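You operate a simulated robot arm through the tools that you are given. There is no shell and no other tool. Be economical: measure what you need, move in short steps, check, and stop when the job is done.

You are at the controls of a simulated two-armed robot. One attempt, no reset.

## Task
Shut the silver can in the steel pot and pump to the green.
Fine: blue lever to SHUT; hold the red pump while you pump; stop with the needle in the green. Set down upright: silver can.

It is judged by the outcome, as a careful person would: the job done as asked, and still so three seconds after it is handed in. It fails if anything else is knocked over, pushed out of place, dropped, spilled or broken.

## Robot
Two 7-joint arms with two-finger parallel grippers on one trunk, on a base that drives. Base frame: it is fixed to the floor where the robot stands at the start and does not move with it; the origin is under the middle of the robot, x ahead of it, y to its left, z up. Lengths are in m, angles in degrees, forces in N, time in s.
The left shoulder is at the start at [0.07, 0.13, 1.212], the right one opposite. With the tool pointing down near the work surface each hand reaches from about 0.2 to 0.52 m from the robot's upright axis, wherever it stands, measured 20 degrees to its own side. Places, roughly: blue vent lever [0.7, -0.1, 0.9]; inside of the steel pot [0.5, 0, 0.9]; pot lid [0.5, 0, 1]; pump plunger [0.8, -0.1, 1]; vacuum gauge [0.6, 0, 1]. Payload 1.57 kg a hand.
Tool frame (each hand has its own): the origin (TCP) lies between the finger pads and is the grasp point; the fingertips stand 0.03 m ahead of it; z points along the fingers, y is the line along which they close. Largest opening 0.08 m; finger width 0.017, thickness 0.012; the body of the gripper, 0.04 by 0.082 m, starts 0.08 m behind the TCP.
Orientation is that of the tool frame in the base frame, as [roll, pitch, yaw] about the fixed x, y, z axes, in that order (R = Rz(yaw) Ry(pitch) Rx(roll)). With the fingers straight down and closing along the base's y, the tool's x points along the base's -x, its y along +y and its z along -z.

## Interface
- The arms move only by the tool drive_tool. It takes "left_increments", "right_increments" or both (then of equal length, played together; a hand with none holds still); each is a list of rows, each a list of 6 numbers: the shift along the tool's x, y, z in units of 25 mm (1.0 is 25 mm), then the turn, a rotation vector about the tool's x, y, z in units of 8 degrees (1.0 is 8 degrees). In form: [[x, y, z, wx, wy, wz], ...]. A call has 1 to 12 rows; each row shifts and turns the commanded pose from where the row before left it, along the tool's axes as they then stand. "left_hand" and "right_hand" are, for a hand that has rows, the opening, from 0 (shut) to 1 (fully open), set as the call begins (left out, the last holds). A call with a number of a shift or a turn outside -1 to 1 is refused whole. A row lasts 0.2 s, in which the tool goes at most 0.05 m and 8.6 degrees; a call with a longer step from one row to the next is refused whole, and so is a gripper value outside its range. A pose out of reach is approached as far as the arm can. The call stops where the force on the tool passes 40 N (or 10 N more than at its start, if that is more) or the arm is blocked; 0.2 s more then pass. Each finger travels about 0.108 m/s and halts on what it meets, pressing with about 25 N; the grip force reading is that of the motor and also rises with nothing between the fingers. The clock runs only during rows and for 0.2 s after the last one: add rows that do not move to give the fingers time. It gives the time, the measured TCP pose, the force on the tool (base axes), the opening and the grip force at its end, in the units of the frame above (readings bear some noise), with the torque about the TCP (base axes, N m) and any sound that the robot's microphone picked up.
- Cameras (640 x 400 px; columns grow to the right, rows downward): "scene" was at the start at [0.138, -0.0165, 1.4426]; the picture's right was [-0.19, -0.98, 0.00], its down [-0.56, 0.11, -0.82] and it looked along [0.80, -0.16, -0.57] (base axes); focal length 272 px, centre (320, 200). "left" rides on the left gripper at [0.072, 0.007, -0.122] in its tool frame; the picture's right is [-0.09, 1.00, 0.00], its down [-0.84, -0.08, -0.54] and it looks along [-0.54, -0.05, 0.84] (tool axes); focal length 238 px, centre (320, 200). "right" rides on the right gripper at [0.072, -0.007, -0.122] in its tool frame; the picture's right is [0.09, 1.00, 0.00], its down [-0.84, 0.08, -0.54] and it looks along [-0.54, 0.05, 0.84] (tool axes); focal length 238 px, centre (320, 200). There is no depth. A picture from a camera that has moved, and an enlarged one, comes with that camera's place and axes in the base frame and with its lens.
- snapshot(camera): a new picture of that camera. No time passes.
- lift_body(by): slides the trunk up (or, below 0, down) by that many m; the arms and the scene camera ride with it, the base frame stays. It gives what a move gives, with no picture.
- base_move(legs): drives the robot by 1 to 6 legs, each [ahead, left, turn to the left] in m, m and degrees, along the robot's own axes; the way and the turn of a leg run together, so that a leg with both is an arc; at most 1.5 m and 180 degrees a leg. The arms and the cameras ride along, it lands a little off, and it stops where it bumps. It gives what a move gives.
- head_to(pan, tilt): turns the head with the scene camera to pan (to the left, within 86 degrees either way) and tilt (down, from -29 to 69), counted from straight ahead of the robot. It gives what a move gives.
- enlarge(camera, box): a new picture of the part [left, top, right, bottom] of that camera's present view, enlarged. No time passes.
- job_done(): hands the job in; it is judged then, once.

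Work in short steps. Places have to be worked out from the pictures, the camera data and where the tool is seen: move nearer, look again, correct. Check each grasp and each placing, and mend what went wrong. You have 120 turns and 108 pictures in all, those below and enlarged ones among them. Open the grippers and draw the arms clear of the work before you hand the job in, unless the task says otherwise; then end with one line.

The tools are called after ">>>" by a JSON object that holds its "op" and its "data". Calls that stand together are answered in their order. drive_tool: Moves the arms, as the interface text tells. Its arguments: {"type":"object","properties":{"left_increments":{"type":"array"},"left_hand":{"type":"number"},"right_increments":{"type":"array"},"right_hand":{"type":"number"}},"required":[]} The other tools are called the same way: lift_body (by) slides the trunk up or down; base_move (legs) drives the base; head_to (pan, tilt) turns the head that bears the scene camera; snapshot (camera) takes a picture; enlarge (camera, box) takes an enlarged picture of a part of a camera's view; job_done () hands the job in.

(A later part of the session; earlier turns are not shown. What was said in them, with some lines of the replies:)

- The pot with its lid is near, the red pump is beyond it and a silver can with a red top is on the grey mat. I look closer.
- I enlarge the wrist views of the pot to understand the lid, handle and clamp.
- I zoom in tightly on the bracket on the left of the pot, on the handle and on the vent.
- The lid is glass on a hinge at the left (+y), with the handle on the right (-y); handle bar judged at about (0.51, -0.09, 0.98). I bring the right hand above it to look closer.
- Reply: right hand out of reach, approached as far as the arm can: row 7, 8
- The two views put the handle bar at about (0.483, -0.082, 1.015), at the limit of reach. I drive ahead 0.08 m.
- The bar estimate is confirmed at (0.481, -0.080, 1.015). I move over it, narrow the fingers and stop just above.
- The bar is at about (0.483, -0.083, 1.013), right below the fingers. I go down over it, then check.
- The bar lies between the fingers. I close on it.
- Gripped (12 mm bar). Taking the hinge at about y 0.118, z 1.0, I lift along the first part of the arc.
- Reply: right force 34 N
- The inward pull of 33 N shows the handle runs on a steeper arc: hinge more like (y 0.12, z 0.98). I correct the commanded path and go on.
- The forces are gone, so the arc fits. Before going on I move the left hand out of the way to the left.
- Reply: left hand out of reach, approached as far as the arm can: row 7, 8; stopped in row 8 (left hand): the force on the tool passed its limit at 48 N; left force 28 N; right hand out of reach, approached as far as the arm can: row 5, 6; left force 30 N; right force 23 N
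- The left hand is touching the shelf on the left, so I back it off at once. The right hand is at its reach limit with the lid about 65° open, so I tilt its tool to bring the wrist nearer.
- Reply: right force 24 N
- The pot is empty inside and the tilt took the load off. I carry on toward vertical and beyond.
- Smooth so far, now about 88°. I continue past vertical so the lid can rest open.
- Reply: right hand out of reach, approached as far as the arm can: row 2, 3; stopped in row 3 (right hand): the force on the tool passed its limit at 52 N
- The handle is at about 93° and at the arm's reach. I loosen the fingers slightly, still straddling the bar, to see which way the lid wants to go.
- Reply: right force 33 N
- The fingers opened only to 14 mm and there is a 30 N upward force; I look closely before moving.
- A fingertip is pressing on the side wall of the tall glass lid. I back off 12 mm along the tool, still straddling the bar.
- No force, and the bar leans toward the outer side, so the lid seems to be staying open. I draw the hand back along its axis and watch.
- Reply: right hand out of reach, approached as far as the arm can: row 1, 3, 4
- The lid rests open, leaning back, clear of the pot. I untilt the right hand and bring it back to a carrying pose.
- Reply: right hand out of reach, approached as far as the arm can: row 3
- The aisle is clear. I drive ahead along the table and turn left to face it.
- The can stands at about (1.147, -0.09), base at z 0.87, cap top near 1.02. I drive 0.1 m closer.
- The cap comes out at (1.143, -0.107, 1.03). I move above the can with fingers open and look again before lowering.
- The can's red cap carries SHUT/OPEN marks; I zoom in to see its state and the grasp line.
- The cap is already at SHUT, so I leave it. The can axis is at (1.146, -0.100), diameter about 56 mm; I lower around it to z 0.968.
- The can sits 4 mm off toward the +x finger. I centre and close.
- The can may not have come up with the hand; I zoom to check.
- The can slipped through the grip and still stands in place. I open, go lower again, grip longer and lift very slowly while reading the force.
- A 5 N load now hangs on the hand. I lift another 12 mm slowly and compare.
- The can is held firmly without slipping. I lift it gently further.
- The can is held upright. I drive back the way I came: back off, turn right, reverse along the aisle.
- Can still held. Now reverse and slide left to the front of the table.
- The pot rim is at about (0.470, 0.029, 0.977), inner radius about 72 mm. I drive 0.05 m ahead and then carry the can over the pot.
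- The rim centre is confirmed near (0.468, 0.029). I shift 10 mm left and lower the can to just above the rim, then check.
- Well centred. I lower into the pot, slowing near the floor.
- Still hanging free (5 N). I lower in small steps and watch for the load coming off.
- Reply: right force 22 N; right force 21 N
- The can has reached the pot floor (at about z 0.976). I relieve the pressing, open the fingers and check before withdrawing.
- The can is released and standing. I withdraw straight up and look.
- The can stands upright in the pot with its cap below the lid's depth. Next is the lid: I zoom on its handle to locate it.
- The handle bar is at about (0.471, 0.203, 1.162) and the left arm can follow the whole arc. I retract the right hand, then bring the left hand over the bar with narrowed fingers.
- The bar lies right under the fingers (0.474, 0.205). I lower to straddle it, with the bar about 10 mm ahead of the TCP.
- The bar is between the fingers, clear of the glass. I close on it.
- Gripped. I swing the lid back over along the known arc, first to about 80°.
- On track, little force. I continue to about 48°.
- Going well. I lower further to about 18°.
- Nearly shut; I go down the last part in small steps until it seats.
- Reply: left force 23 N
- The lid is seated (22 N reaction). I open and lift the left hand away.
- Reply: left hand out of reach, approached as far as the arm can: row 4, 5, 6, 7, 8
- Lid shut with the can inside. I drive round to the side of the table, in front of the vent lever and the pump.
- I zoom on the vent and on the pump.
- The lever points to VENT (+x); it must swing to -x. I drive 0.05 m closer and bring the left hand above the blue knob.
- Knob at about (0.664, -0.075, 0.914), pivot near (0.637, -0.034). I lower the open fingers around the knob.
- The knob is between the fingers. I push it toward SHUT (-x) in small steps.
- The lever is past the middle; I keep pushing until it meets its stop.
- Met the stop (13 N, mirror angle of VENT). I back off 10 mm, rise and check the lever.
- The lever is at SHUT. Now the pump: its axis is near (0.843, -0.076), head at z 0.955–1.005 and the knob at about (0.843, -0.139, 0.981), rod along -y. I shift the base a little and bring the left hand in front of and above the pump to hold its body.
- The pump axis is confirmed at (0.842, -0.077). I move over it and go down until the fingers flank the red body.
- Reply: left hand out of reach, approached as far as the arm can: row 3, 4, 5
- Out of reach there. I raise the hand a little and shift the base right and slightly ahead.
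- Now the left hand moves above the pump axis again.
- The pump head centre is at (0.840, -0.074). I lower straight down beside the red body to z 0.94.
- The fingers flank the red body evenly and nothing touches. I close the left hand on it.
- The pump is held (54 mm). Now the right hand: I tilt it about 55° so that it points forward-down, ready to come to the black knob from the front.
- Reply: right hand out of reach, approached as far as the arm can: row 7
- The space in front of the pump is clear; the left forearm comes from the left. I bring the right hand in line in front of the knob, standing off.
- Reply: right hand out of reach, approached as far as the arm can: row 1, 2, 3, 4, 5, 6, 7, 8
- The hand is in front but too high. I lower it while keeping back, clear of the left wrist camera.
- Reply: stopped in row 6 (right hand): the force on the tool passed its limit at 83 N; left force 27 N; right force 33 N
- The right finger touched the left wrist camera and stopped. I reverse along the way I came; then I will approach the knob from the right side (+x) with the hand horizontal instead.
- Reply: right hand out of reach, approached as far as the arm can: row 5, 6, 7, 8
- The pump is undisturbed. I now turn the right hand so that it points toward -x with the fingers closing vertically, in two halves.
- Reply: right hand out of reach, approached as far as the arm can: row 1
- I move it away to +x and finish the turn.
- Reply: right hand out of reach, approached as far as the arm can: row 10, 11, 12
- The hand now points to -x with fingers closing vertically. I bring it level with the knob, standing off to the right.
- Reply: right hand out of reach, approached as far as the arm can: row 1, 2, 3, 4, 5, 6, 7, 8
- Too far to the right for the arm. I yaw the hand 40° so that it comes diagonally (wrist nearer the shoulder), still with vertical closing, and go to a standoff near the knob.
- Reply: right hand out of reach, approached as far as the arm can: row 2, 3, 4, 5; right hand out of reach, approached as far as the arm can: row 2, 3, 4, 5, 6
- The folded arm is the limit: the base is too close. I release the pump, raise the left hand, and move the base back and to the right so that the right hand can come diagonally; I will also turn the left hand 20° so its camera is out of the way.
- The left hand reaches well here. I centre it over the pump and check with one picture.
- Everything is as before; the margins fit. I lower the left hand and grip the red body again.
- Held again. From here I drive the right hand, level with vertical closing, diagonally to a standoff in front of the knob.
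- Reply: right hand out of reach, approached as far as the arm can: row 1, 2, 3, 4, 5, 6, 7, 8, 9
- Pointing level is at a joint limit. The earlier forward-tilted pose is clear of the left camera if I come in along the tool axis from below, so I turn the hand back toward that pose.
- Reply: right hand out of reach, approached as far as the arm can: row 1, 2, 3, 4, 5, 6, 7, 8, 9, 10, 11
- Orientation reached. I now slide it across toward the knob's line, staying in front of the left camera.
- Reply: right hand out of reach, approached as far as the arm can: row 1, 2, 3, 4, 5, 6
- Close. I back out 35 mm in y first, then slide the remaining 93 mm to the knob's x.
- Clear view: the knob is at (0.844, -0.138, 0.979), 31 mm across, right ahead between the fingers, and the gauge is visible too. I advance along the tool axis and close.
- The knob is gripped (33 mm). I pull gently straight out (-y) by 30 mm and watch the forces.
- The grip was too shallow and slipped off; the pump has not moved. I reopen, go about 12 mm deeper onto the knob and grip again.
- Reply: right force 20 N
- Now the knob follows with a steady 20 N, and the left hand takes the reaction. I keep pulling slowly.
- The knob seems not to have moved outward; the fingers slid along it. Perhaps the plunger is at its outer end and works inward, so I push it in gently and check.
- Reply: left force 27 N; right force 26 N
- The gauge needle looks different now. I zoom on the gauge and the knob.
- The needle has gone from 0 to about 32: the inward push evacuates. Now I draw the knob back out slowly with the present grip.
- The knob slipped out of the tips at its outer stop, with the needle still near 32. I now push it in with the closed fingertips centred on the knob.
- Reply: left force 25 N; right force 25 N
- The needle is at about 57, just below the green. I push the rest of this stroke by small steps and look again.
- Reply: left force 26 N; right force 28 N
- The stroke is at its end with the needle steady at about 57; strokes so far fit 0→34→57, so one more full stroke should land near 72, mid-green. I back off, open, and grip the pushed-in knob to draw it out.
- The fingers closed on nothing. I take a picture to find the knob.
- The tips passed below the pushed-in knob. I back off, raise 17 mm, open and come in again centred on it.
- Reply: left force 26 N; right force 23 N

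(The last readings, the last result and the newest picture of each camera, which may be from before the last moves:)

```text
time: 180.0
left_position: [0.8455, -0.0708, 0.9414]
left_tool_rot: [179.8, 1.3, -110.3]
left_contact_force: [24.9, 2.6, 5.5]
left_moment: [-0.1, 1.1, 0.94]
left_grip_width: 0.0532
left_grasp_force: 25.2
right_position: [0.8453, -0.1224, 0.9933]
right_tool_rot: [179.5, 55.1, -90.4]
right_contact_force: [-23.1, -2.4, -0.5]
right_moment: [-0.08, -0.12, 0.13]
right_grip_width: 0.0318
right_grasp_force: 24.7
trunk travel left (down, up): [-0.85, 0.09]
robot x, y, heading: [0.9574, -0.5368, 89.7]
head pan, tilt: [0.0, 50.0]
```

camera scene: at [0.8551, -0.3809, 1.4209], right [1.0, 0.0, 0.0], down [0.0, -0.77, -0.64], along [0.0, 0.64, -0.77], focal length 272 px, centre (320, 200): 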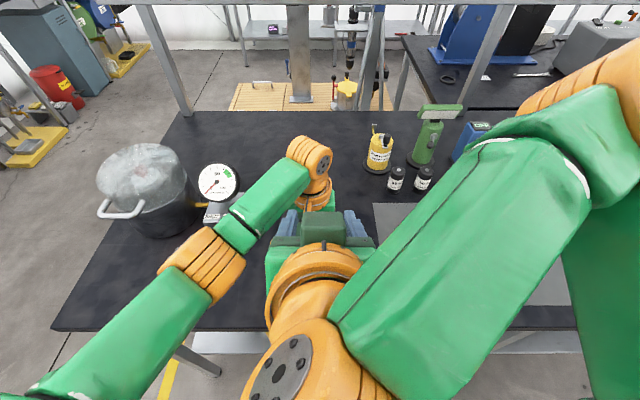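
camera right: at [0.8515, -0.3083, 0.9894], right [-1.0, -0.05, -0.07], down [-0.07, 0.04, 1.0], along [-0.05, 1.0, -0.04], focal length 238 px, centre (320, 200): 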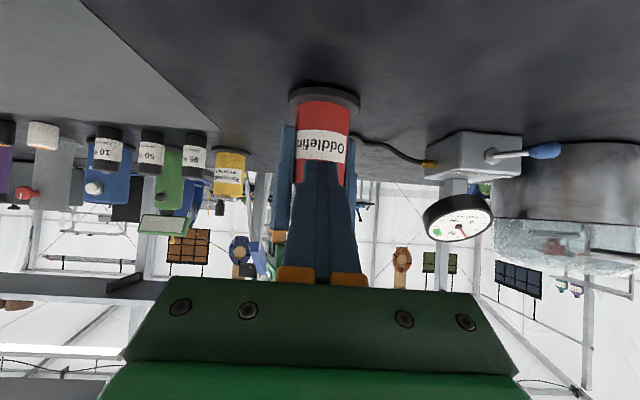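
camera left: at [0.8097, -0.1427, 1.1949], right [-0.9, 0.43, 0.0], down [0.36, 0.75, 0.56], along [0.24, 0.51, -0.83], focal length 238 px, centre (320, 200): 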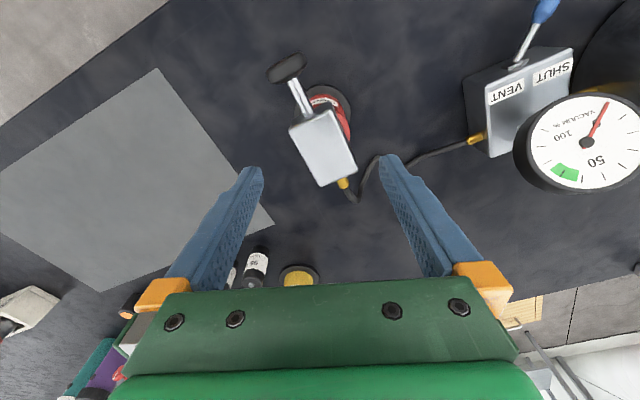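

Gripped on the knob (32 mm). I draw it out slowly, straight along -y.

>>> {"op": "drive_tool", "data": {"right_increments": [[0.03, 0.08, -0.04, 0, 0, 0], [0.07, 0, -0.1, 0, 0, 0], [0.07, 0, -0.1, 0, 0, 0], [0.07, 0, -0.1, 0, 0, 0], [0.07, 0, -0.1, 0, 0, 0], [0.07, 0, -0.1, 0, 0, 0], [0.07, 0, -0.1, 0, 0, 0], [0.07, 0, -0.1, 0, 0, 0]]}}

>>> {"op": "drive_tool", "data": {"right_increments": [[0.07, 0, -0.1, 0, 0, 0], [0.07, 0, -0.1, 0, 0, 0], [0.07, 0, -0.1, 0, 0, 0]]}}

```text
time: 181.8
left_position: [0.844, -0.0705, 0.9416]
left_tool_rot: [179.8, 1.1, -110.3]
left_contact_force: [-1.4, 0.6, 1.4]
left_moment: [0.1, 0.06, 0.03]
left_grip_width: 0.0527
left_grasp_force: 25.1
right_position: [0.842, -0.1452, 0.9929]
right_tool_rot: [179.7, 55.0, -90.1]
right_contact_force: [0.0, 0.5, 0.0]
right_moment: [0.03, -0.04, 0.04]
right_grip_width: 0.0
right_grasp_force: 20.9
trunk travel left (down, up): [-0.85, 0.09]
robot x, y, heading: [0.9533, -0.5416, 89.7]
head pan, tilt: [0.0, 50.0]
```

```text
time: 182.6
left_position: [0.8445, -0.0711, 0.9405]
left_tool_rot: [-180.0, 1.1, -110.3]
left_contact_force: [-0.7, 0.4, -1.6]
left_moment: [0.04, 0.04, -0.03]
left_grip_width: 0.053
left_grasp_force: 25.2
right_position: [0.8425, -0.1542, 0.9938]
right_tool_rot: [179.8, 55.1, -90.3]
right_contact_force: [-0.2, -0.7, -0.4]
right_moment: [-0.01, -0.01, 0.0]
right_grip_width: 0.0
right_grasp_force: 21.9
trunk travel left (down, up): [-0.85, 0.09]
robot x, y, heading: [0.9537, -0.5331, 89.6]
head pan, tilt: [0.0, 50.0]
```

It slipped again part-way; the hold on the knob was too near the tips. I reopen less wide, align to x 0.8436 and go deeper so that the pads cover the knob.

>>> {"op": "drive_tool", "data": {"right_increments": [[0.23, -0.02, -0.33, 0, 0, 0], [0.23, -0.02, -0.33, 0, 0, 0]]}}

>>> {"op": "drive_tool", "data": {"right_increments": [[0, 0, 0, 0, 0, 0], [0, 0, 0, 0, 0, 0], [-0.242, 0, 0.416, 0, 0, 0], [-0.242, 0, 0.416, 0, 0, 0], [-0.242, 0, 0.416, 0, 0, 0], [-0.242, 0, 0.416, 0, 0, 0], [-0.242, 0, 0.416, 0, 0, 0]], "right_hand": 0.5}}

>>> {"op": "drive_tool", "data": {"right_increments": [[0, 0, 0, 0, 0, 0], [0, 0, 0, 0, 0, 0], [0, 0, 0, 0, 0, 0], [0, 0, 0, 0, 0, 0]], "right_hand": 0}}

```text
time: 183.2
left_position: [0.8431, -0.07, 0.9405]
left_tool_rot: [180.0, 1.1, -110.3]
left_contact_force: [-0.1, -0.3, -1.9]
left_moment: [-0.01, -0.01, -0.01]
left_grip_width: 0.0531
left_grasp_force: 24.5
right_position: [0.8435, -0.1747, 0.9943]
right_tool_rot: [179.8, 54.9, -90.2]
right_contact_force: [0.5, 0.4, -1.1]
right_moment: [-0.01, 0.05, -0.01]
right_grip_width: 0.0
right_grasp_force: 21.3
trunk travel left (down, up): [-0.85, 0.09]
robot x, y, heading: [0.9535, -0.5407, 89.9]
head pan, tilt: [0.0, 50.0]
```

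```text
time: 184.8
left_position: [0.8424, -0.0683, 0.9405]
left_tool_rot: [179.6, 1.7, -109.9]
left_contact_force: [-0.4, 10.4, -3.7]
left_moment: [-0.28, 0.04, 0.29]
left_grip_width: 0.0531
left_grasp_force: 25.4
right_position: [0.8411, -0.1176, 0.9887]
right_tool_rot: [179.6, 54.7, -89.9]
right_contact_force: [0.9, -10.4, 4.0]
right_moment: [0.01, -0.12, -0.36]
right_grip_width: 0.0408
right_grasp_force: 0.3
trunk travel left (down, up): [-0.85, 0.09]
robot x, y, heading: [0.953, -0.5396, 89.7]
head pan, tilt: [0.0, 50.0]
stopped in row 7 (left hand): the force on the tool passed its limit at 54 N (the readings are from after the stop); the commanded pose is now the measured one
```

```text
time: 185.8
left_position: [0.844, -0.068, 0.9398]
left_tool_rot: [179.6, 1.7, -110.0]
left_contact_force: [0.2, 6.5, 9.7]
left_moment: [-0.76, 0.01, 0.03]
left_grip_width: 0.053
left_grasp_force: 24.7
right_position: [0.8427, -0.1171, 0.9881]
right_tool_rot: [179.6, 54.6, -89.9]
right_contact_force: [-0.3, -5.3, -10.2]
right_moment: [0.1, 0.03, -0.03]
right_grip_width: 0.0
right_grasp_force: 21.1
trunk travel left (down, up): [-0.85, 0.09]
robot x, y, heading: [0.9511, -0.5351, 89.8]
head pan, tilt: [0.0, 50.0]
```

Again nothing between the fingers. I back off 50 mm to get a clear view of knob and gauge.

>>> {"op": "drive_tool", "data": {"right_increments": [[0.2, 0, -0.4, 0, 0, 0], [0.28, 0, -0.41, 0, 0, 0], [0.28, 0, -0.41, 0, 0, 0], [0.28, 0, -0.41, 0, 0, 0], [0, 0, 0, 0, 0, 0]]}}

>>> {"op": "drive_tool", "data": {"right_increments": [[0, 0, 0, 0, 0, 0], [0, 0, 0, 0, 0, 0]], "right_hand": 0.62}}

>>> {"op": "enlarge", "data": {"camera": "right", "box": [250, 90, 510, 260]}}

```text
time: 187.1
left_position: [0.8437, -0.0685, 0.9418]
left_tool_rot: [179.6, 1.6, -110.0]
left_contact_force: [0.0, -0.6, 0.7]
left_moment: [0.03, -0.11, 0.01]
left_grip_width: 0.0527
left_grasp_force: 24.5
right_position: [0.8429, -0.1671, 0.9888]
right_tool_rot: [179.5, 54.6, -90.1]
right_contact_force: [-0.5, 0.5, 0.4]
right_moment: [0.03, 0.0, 0.0]
right_grip_width: 0.0
right_grasp_force: 21.3
trunk travel left (down, up): [-0.85, 0.09]
robot x, y, heading: [0.9553, -0.5394, 89.8]
head pan, tilt: [0.0, 50.0]
```

```text
time: 187.7
left_position: [0.8428, -0.0683, 0.9405]
left_tool_rot: [179.5, 1.6, -109.9]
left_contact_force: [0.7, -1.3, 0.6]
left_moment: [-0.05, -0.11, -0.02]
left_grip_width: 0.0528
left_grasp_force: 25.3
right_position: [0.8425, -0.1667, 0.9903]
right_tool_rot: [179.6, 54.8, -90.0]
right_contact_force: [-0.7, -0.2, 0.0]
right_moment: [0.0, -0.05, 0.01]
right_grip_width: 0.0497
right_grasp_force: 0.1
trunk travel left (down, up): [-0.85, 0.09]
robot x, y, heading: [0.9583, -0.5365, 90.0]
head pan, tilt: [0.0, 50.0]
```

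```text
2.35 times, centred on (380, 175) of right
camera zoom: at [0.85, -0.3078, 1.0028], right [-1.0, -0.06, -0.07], down [-0.07, 0.04, 1.0], along [-0.06, 1.0, -0.04], focal length 561 px, centre (179, 259)
```

zoom: 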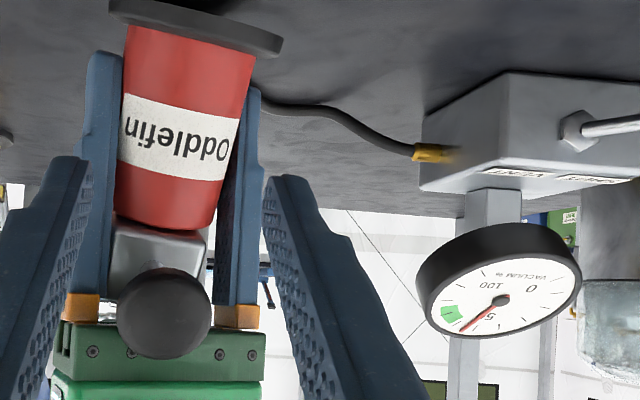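

The view shows the pump has been pushed up about 25–30 mm and tipped a little in the left grip (knob now near z 1.014). The gauge still reads 57. I lower the left hand gently to set the pump back on the table.

>>> {"op": "drive_tool", "data": {"right_increments": [[0.4, 0, -0.55, 0, 0, 0], [0.4, 0, -0.55, 0, 0, 0]]}}

>>> {"op": "drive_tool", "data": {"left_increments": [[0, 0, 0.1, 0, 0, 0], [0, 0, 0.1, 0, 0, 0], [0, 0, 0.1, 0, 0, 0], [0, 0, 0.1, 0, 0, 0], [0, 0, 0.1, 0, 0, 0], [0, 0, 0.1, 0, 0, 0], [0, 0, 0.1, 0, 0, 0]]}}

```text
time: 188.2
left_position: [0.8433, -0.0684, 0.9398]
left_tool_rot: [179.5, 1.6, -110.0]
left_contact_force: [0.7, -1.6, -0.4]
left_moment: [-0.06, -0.07, -0.05]
left_grip_width: 0.0526
left_grasp_force: 24.3
right_position: [0.8429, -0.199, 0.9905]
right_tool_rot: [179.6, 54.8, -90.0]
right_contact_force: [0.0, -0.6, -0.1]
right_moment: [-0.03, -0.01, 0.02]
right_grip_width: 0.0495
right_grasp_force: 0.0
trunk travel left (down, up): [-0.85, 0.09]
robot x, y, heading: [0.9539, -0.5409, 89.8]
head pan, tilt: [0.0, 50.0]
```

```text
time: 189.6
left_position: [0.8415, -0.0732, 0.9332]
left_tool_rot: [179.4, 2.5, -109.8]
left_contact_force: [-3.5, -8.8, 22.2]
left_moment: [0.03, -0.15, -0.06]
left_grip_width: 0.0528
left_grasp_force: 25.2
right_position: [0.8431, -0.2056, 0.9934]
right_tool_rot: [179.6, 55.2, -90.1]
right_contact_force: [0.7, 0.2, -0.3]
right_moment: [0.0, 0.0, 0.0]
right_grip_width: 0.0496
right_grasp_force: 0.0
trunk travel left (down, up): [-0.85, 0.09]
robot x, y, heading: [0.9541, -0.5403, 89.9]
head pan, tilt: [0.0, 50.0]
stopped in row 6 (left hand): the force on the tool passed its limit at 42 N (the readings are from after the stop); the commanded pose is now the measured one
```

Contact already after about 8 mm, so the pump is tipped backward rather than fully lifted. I look once more.

>>> {"op": "enlarge", "data": {"camera": "right", "box": [260, 60, 420, 250]}}

```text
2.11 times, centred on (340, 155) of right
camera zoom: at [0.8494, -0.3478, 1.0047], right [-1.0, -0.06, -0.07], down [-0.07, 0.03, 1.0], along [-0.06, 1.0, -0.04], focal length 502 px, centre (278, 295)
```

zoom: 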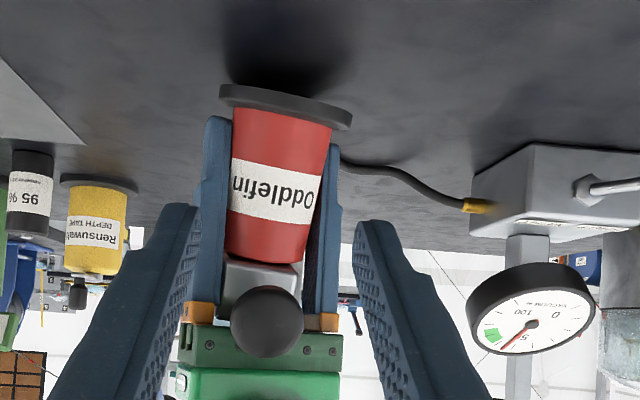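

The pump is pitched back about 25° about the gripping axis. I move the right hand aside, then turn the left hand about that axis to bring the pump upright.

>>> {"op": "drive_tool", "data": {"right_increments": [[0, -0.9, 0, 0, 0, 0], [0, -0.9, 0, 0, 0, 0], [0, -0.9, 0, 0, 0, 0], [0, -0.9, 0, 0, 0, 0], [0, -0.9, 0, 0, 0, 0], [0, -0.9, 0, 0, 0, 0]]}}

>>> {"op": "drive_tool", "data": {"left_increments": [[0, 0, -0.15, 0, -0.6, 0], [0, 0, 0, 0, -0.6, 0], [0, 0, 0, 0, -0.6, 0], [0, 0, 0, 0, -0.6, 0], [0, 0, 0, 0, -0.6, 0]]}}

```text
time: 191.0
left_position: [0.8436, -0.0726, 0.9337]
left_tool_rot: [179.3, 2.5, -109.9]
left_contact_force: [-4.9, -0.1, 33.9]
left_moment: [0.63, -0.25, 0.11]
left_grip_width: 0.053
left_grasp_force: 24.4
right_position: [0.9758, -0.2064, 0.9936]
right_tool_rot: [179.5, 55.3, -90.2]
right_contact_force: [1.3, 1.4, 0.4]
right_moment: [0.02, 0.02, 0.01]
right_grip_width: 0.0495
right_grasp_force: 0.1
trunk travel left (down, up): [-0.85, 0.09]
robot x, y, heading: [0.9553, -0.5376, 90.3]
head pan, tilt: [0.0, 50.0]
```

```text
time: 192.2
left_position: [0.843, -0.0666, 0.9332]
left_tool_rot: [179.5, 26.0, -110.1]
left_contact_force: [0.2, -0.2, -4.2]
left_moment: [0.0, -0.02, 0.01]
left_grip_width: 0.0526
left_grasp_force: 25.2
right_position: [0.9773, -0.1979, 0.9917]
right_tool_rot: [179.5, 54.8, -90.0]
right_contact_force: [0.5, 0.8, -0.3]
right_moment: [0.02, 0.02, -0.01]
right_grip_width: 0.0494
right_grasp_force: 0.1
trunk travel left (down, up): [-0.85, 0.09]
robot x, y, heading: [0.9533, -0.5386, 90.0]
head pan, tilt: [0.0, 50.0]
```

The pump now hangs freely (4 N), about upright. I lower it in small steps until it stands on the table.

>>> {"op": "drive_tool", "data": {"left_increments": [[0.053, 0, 0.108, 0, 0, 0], [0.053, 0, 0.108, 0, 0, 0], [0.053, 0, 0.108, 0, 0, 0]]}}

>>> {"op": "drive_tool", "data": {"left_increments": [[0.053, 0, 0.108, 0, 0, 0], [0.053, 0, 0.108, 0, 0, 0], [0.053, 0, 0.108, 0, 0, 0]]}}

```text
time: 193.0
left_position: [0.8431, -0.0672, 0.9265]
left_tool_rot: [179.3, 26.4, -110.2]
left_contact_force: [-2.9, 5.3, 15.1]
left_moment: [-0.33, 0.19, -0.08]
left_grip_width: 0.0529
left_grasp_force: 25.2
right_position: [0.9773, -0.2008, 0.9923]
right_tool_rot: [179.6, 54.9, -90.0]
right_contact_force: [-0.2, 0.4, -0.4]
right_moment: [-0.02, 0.0, 0.0]
right_grip_width: 0.0495
right_grasp_force: 0.0
trunk travel left (down, up): [-0.85, 0.09]
robot x, y, heading: [0.9521, -0.5391, 89.7]
head pan, tilt: [0.0, 50.0]
```

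```text
time: 193.5
left_position: [0.8421, -0.0674, 0.9271]
left_tool_rot: [179.3, 27.0, -110.2]
left_contact_force: [-1.4, -3.4, 14.7]
left_moment: [-0.76, 0.08, 0.03]
left_grip_width: 0.0528
left_grasp_force: 25.1
right_position: [0.9782, -0.2034, 0.9923]
right_tool_rot: [179.6, 55.1, -90.0]
right_contact_force: [-0.3, 0.5, -0.2]
right_moment: [0.0, -0.02, -0.03]
right_grip_width: 0.0493
right_grasp_force: 0.0
trunk travel left (down, up): [-0.85, 0.09]
robot x, y, heading: [0.9598, -0.5388, 89.9]
head pan, tilt: [0.0, 50.0]
stopped in row 2 (left hand): the force on the tool passed its limit at 44 N (the readings are from after the stop); the commanded pose is now the measured one
```

The pump stands on the table again. I release it, straighten the left hand, raise it to the head's height (in line with the rod, so that pushing cannot tip it) and align it with the box sides.

>>> {"op": "drive_tool", "data": {"left_increments": [[0, 0, 0, 0, 0, 0], [0, 0, 0, 0, 0, 0], [0, 0, 0, 0, 0.64, 0], [0, 0, 0, 0, 0.64, 0], [0, 0, 0, 0, 0.64, 0], [0, 0, 0, 0, 0.64, 0], [0, 0, 0, 0, 0.64, 0], [0, 0, -0.7, 0, 0, -0.85], [0, 0, -0.7, 0, 0, -0.85], [0, 0, -0.7, 0, 0, -0.85]], "left_hand": 1}}

>>> {"op": "enlarge", "data": {"camera": "left", "box": [230, 40, 560, 260]}}

```text
time: 195.7
left_position: [0.842, -0.0665, 0.9756]
left_tool_rot: [179.8, 1.1, -89.3]
left_contact_force: [0.2, -0.5, -0.1]
left_moment: [0.0, 0.0, 0.04]
left_grip_width: 0.08
left_grasp_force: 0.1
right_position: [0.9773, -0.199, 0.991]
right_tool_rot: [179.6, 54.8, -90.0]
right_contact_force: [-1.1, 0.6, 0.5]
right_moment: [0.06, 0.02, 0.01]
right_grip_width: 0.0496
right_grasp_force: 0.0
trunk travel left (down, up): [-0.85, 0.09]
robot x, y, heading: [0.9559, -0.539, 89.8]
head pan, tilt: [0.0, 50.0]
```

```text
1.82 times, centred on (395, 150) of left
camera zoom: at [0.8378, -0.1402, 1.0962], right [-1.0, 0.08, 0.01], down [0.07, 0.83, 0.56], along [0.04, 0.56, -0.83], focal length 433 px, centre (184, 291)
```

zoom: 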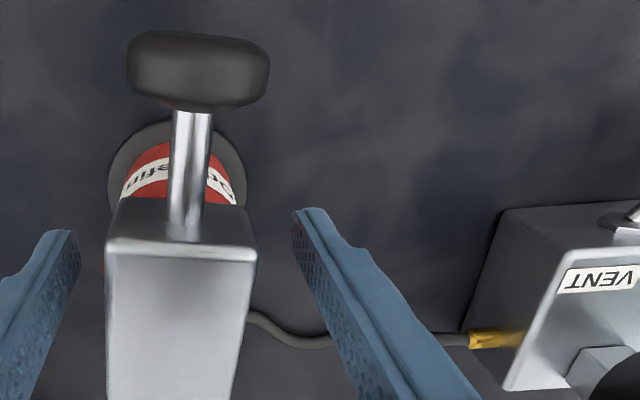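

The pump is upright and the knob is out (about x 0.836, y -0.125); only 2 pictures remain, so I go by forces. I grip the head with the left hand, then bring the closed right fingertips in line with the knob.

>>> {"op": "drive_tool", "data": {"left_increments": [[0, 0, 0, 0, 0, 0], [0, 0, 0, 0, 0, 0], [0, 0, 0, 0, 0, 0], [0, 0, 0, 0, 0, 0]], "left_hand": 0}}

>>> {"op": "drive_tool", "data": {"right_increments": [[-0.16, 0, -0.11, 0, 0, 0], [0, 0.94, 0, 0, 0, 0], [0, 0.94, 0, 0, 0, 0], [0, 0.94, 0, 0, 0, 0], [0, 0.94, 0, 0, 0, 0], [0, 0.94, 0, 0, 0, 0], [0, 0.94, 0, 0, 0, 0]], "right_hand": 0}}

```text
time: 196.7
left_position: [0.8417, -0.0655, 0.9754]
left_tool_rot: [179.8, 1.2, -89.4]
left_contact_force: [-0.6, 2.0, 3.2]
left_moment: [-0.06, -0.03, 0.02]
left_grip_width: 0.0528
left_grasp_force: 25.4
right_position: [0.9763, -0.1982, 0.9917]
right_tool_rot: [179.6, 54.8, -89.9]
right_contact_force: [-0.9, 0.5, 0.6]
right_moment: [0.0, 0.02, -0.03]
right_grip_width: 0.0494
right_grasp_force: 0.1
trunk travel left (down, up): [-0.85, 0.09]
robot x, y, heading: [0.9523, -0.5379, 90.0]
head pan, tilt: [0.0, 50.0]
```

```text
time: 198.3
left_position: [0.8426, -0.0655, 0.9753]
left_tool_rot: [179.8, 1.1, -89.4]
left_contact_force: [0.2, 2.3, 3.7]
left_moment: [0.24, -0.13, 0.0]
left_grip_width: 0.0529
left_grasp_force: 25.3
right_position: [0.8391, -0.198, 0.9988]
right_tool_rot: [179.5, 54.8, -90.0]
right_contact_force: [0.0, -0.4, 0.0]
right_moment: [0.0, -0.02, -0.01]
right_grip_width: 0.0002
right_grasp_force: 21.1
right hand out of reach, approached as far as the arm can: row 7
trunk travel left (down, up): [-0.85, 0.09]
robot x, y, heading: [0.9515, -0.5374, 90.0]
head pan, tilt: [0.0, 50.0]
```

Both are in place. I approach and begin to push straight in, in small steps.

>>> {"op": "drive_tool", "data": {"right_increments": [[-0.18, 0.08, 0.27, 0, 0, 0], [-0.18, 0, 0.27, 0, 0, 0], [-0.18, 0, 0.27, 0, 0, 0], [-0.18, 0, 0.27, 0, 0, 0], [-0.1, 0, 0.14, 0, 0, 0]]}}

>>> {"op": "drive_tool", "data": {"right_increments": [[-0.1, 0, 0.14, 0, 0, 0], [-0.1, 0, 0.14, 0, 0, 0], [-0.1, 0, 0.14, 0, 0, 0]]}}

```text
time: 199.5
left_position: [0.8422, -0.0671, 0.9756]
left_tool_rot: [179.7, 1.2, -89.4]
left_contact_force: [0.4, 3.3, 2.8]
left_moment: [-0.11, -0.18, -0.04]
left_grip_width: 0.0528
left_grasp_force: 24.7
right_position: [0.8384, -0.1626, 0.9963]
right_tool_rot: [179.5, 54.8, -89.9]
right_contact_force: [0.0, -3.4, 0.4]
right_moment: [-0.01, -0.02, -0.03]
right_grip_width: 0.0
right_grasp_force: 21.6
trunk travel left (down, up): [-0.85, 0.09]
robot x, y, heading: [0.9562, -0.5384, 90.0]
head pan, tilt: [0.0, 50.0]
```

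```text
time: 200.3
left_position: [0.843, -0.0666, 0.9755]
left_tool_rot: [179.7, 1.3, -89.4]
left_contact_force: [-2.3, 6.1, 2.4]
left_moment: [-0.11, -0.08, -0.15]
left_grip_width: 0.0527
left_grasp_force: 25.4
right_position: [0.8367, -0.1491, 0.9959]
right_tool_rot: [179.6, 54.8, -90.0]
right_contact_force: [3.8, -5.6, -0.9]
right_moment: [-0.09, -0.07, -0.15]
right_grip_width: 0.0001
right_grasp_force: 21.4
trunk travel left (down, up): [-0.85, 0.09]
robot x, y, heading: [0.9548, -0.5378, 89.7]
head pan, tilt: [0.0, 50.0]
```

Contact at about tip y -0.138; the plunger is moving with low force and the left hand takes the reaction. I continue.

>>> {"op": "drive_tool", "data": {"right_increments": [[-0.1, 0, 0.14, 0, 0, 0], [-0.1, 0, 0.14, 0, 0, 0], [-0.1, 0, 0.14, 0, 0, 0]]}}

>>> {"op": "drive_tool", "data": {"right_increments": [[-0.1, 0, 0.14, 0, 0, 0], [-0.1, 0, 0.14, 0, 0, 0]]}}

```text
time: 201.1
left_position: [0.842, -0.0657, 0.9755]
left_tool_rot: [179.9, 1.4, -89.3]
left_contact_force: [-2.8, 21.6, -0.4]
left_moment: [0.1, 0.06, -0.09]
left_grip_width: 0.0525
left_grasp_force: 25.0
right_position: [0.8356, -0.1352, 0.9958]
right_tool_rot: [179.4, 54.7, -89.9]
right_contact_force: [2.6, -21.6, 3.7]
right_moment: [-0.11, -0.07, -0.25]
right_grip_width: 0.0001
right_grasp_force: 21.2
trunk travel left (down, up): [-0.85, 0.09]
robot x, y, heading: [0.9529, -0.5401, 89.7]
head pan, tilt: [0.0, 50.0]
```

```text
time: 201.6
left_position: [0.8423, -0.0661, 0.9775]
left_tool_rot: [179.9, 1.6, -89.4]
left_contact_force: [1.4, 9.0, -0.1]
left_moment: [0.18, -0.04, 0.08]
left_grip_width: 0.0527
left_grasp_force: 25.0
right_position: [0.8351, -0.1337, 0.9958]
right_tool_rot: [179.5, 54.6, -89.7]
right_contact_force: [1.9, -10.9, 5.5]
right_moment: [-0.02, 0.28, 0.25]
right_grip_width: 0.0
right_grasp_force: 21.5
trunk travel left (down, up): [-0.85, 0.09]
robot x, y, heading: [0.9527, -0.5366, 90.0]
head pan, tilt: [0.0, 50.0]
stopped in row 2 (right hand): the force on the tool passed its limit at 43 N (the readings are from after the stop); the commanded pose is now the measured one
```

The plunger has met its inner stop after about 29 mm. I check the gauge.

>>> {"op": "enlarge", "data": {"camera": "right", "box": [410, 170, 530, 260]}}

```text
4.44 times, centred on (470, 215) of right
camera zoom: at [0.8437, -0.2746, 1.0091], right [-1.0, -0.07, -0.07], down [-0.07, 0.04, 1.0], along [-0.06, 1.0, -0.04], focal length 1059 px, centre (-347, 133)
```

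zoom: 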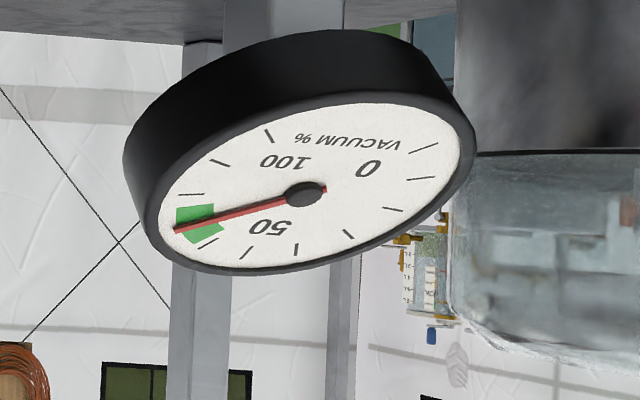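

The needle stands in the middle of the green. I stop pumping and withdraw the right hand, then release the pump with the left hand and lift it straight up.

>>> {"op": "drive_tool", "data": {"right_increments": [[0.29, 0, -0.41, 0, 0, 0], [0.29, 0, -0.41, 0, 0, 0], [0.29, 0, -0.41, 0, 0, 0], [0.29, 0, -0.41, 0, 0, 0], [0.29, -0.3, -0.41, 0, 0, 0], [0, -0.95, 0, 0, 0, 0], [0, -0.95, 0, 0, 0, 0], [0, -0.95, 0, 0, 0, 0], [0, -0.95, 0, 0, 0, 0], [0, -0.95, 0, 0, 0, 0]]}}

>>> {"op": "drive_tool", "data": {"left_increments": [[0, 0, 0, 0, 0, 0], [0, 0, 0, 0, 0, 0], [0, 0, -0.3, 0, 0, 0], [0, 0, -0.6, 0, 0, 0], [0, 0, -0.8, 0, 0, 0], [0, 0, -0.8, 0, 0, 0], [0, 0, -0.8, 0, 0, 0], [0, 0, -0.8, 0, 0, 0], [0.6, 0, -0.5, 0, 0, 0], [1, 0, -0.3, 0, 0, 0], [1, 0, 0, 0, 0, 0], [1, 0, 0, 0, 0, 0]], "left_hand": 1}}

```text
time: 203.8
left_position: [0.8428, -0.0656, 0.9771]
left_tool_rot: [179.8, 1.4, -89.4]
left_contact_force: [-1.4, 1.7, 9.4]
left_moment: [0.77, -0.03, 0.11]
left_grip_width: 0.0527
left_grasp_force: 25.4
right_position: [0.9628, -0.1934, 0.9965]
right_tool_rot: [179.6, 54.8, -89.9]
right_contact_force: [0.2, 0.5, 0.2]
right_moment: [0.01, -0.03, 0.0]
right_grip_width: 0.0001
right_grasp_force: 21.6
trunk travel left (down, up): [-0.85, 0.09]
robot x, y, heading: [0.9529, -0.5369, 89.8]
head pan, tilt: [0.0, 50.0]
```

```text
time: 206.4
left_position: [0.8438, -0.1582, 1.096]
left_tool_rot: [179.7, 1.2, -89.3]
left_contact_force: [0.4, 0.4, 0.5]
left_moment: [0.0, 0.01, 0.01]
left_grip_width: 0.08
left_grasp_force: 0.0
right_position: [0.9629, -0.1929, 0.9961]
right_tool_rot: [179.6, 54.7, -89.8]
right_contact_force: [0.1, -1.1, 0.0]
right_moment: [-0.03, 0.0, 0.0]
right_grip_width: 0.0001
right_grasp_force: 21.0
trunk travel left (down, up): [-0.85, 0.09]
robot x, y, heading: [0.9546, -0.5359, 89.9]
head pan, tilt: [0.0, 50.0]
```

Both hands are clear. I open and raise the right hand, back the base off a little, and take the last picture as a final check.

>>> {"op": "drive_tool", "data": {"right_increments": [[-0.6, 0, -0.42, 0, 0, 0], [-0.8, 0, -0.56, 0, 0, 0], [-0.8, 0, -0.56, 0, 0, 0], [-0.8, 0, -0.56, 0, 0, 0]], "right_hand": 1}}

>>> {"op": "base_move", "data": {"legs": [[-0.15, 0, 0]]}}

>>> {"op": "enlarge", "data": {"camera": "scene", "box": [60, 60, 380, 260]}}

```text
time: 207.4
left_position: [0.8445, -0.1584, 1.0966]
left_tool_rot: [179.8, 1.3, -89.5]
left_contact_force: [0.1, 0.4, -0.5]
left_moment: [0.0, 0.02, -0.01]
left_grip_width: 0.0801
left_grasp_force: 0.0
right_position: [0.964, -0.1921, 1.0875]
right_tool_rot: [179.5, 54.8, -89.7]
right_contact_force: [-0.3, 0.2, 0.7]
right_moment: [0.0, 0.0, -0.04]
right_grip_width: 0.0801
right_grasp_force: 0.1
trunk travel left (down, up): [-0.85, 0.09]
robot x, y, heading: [0.9529, -0.5395, 90.0]
head pan, tilt: [0.0, 50.0]
```

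```text
time: 208.7
left_position: [0.8434, -0.3038, 1.0954]
left_tool_rot: [179.7, 1.1, -89.3]
left_contact_force: [0.6, 0.8, 0.5]
left_moment: [-0.04, 0.01, 0.03]
left_grip_width: 0.0799
left_grasp_force: 0.1
right_position: [0.9627, -0.3365, 1.0862]
right_tool_rot: [179.6, 54.5, -89.5]
right_contact_force: [-0.9, 0.0, -0.4]
right_moment: [-0.03, -0.03, -0.02]
right_grip_width: 0.08
right_grasp_force: 0.1
trunk travel left (down, up): [-0.85, 0.09]
robot x, y, heading: [0.9554, -0.6842, 90.2]
head pan, tilt: [0.0, 50.0]
```

```text
2.00 times, centred on (220, 160) of scene
camera zoom: at [0.9556, -0.5543, 1.4205], right [1.0, 0.0, 0.0], down [0.0, -0.77, -0.64], along [0.0, 0.64, -0.77], focal length 544 px, centre (520, 280)
```

zoom: 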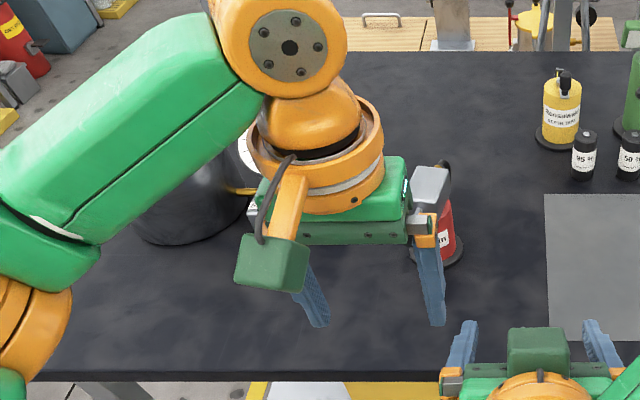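

The pump stands upright on its own, both hands are open and clear, the lever is at SHUT, the lid is shut, and the needle was mid-green. I hand the job in.

>>> {"op": "job_done", "data": {}}

```text
The job is handed in.
```

The silver can stands upright in the shut steel pot, the blue lever is at SHUT, and the last gauge reading was mid-green, at about 71. While I was pumping, the pump tipped back in the grip once; I set it upright again, and it now stands about 16 mm further back than where it started.
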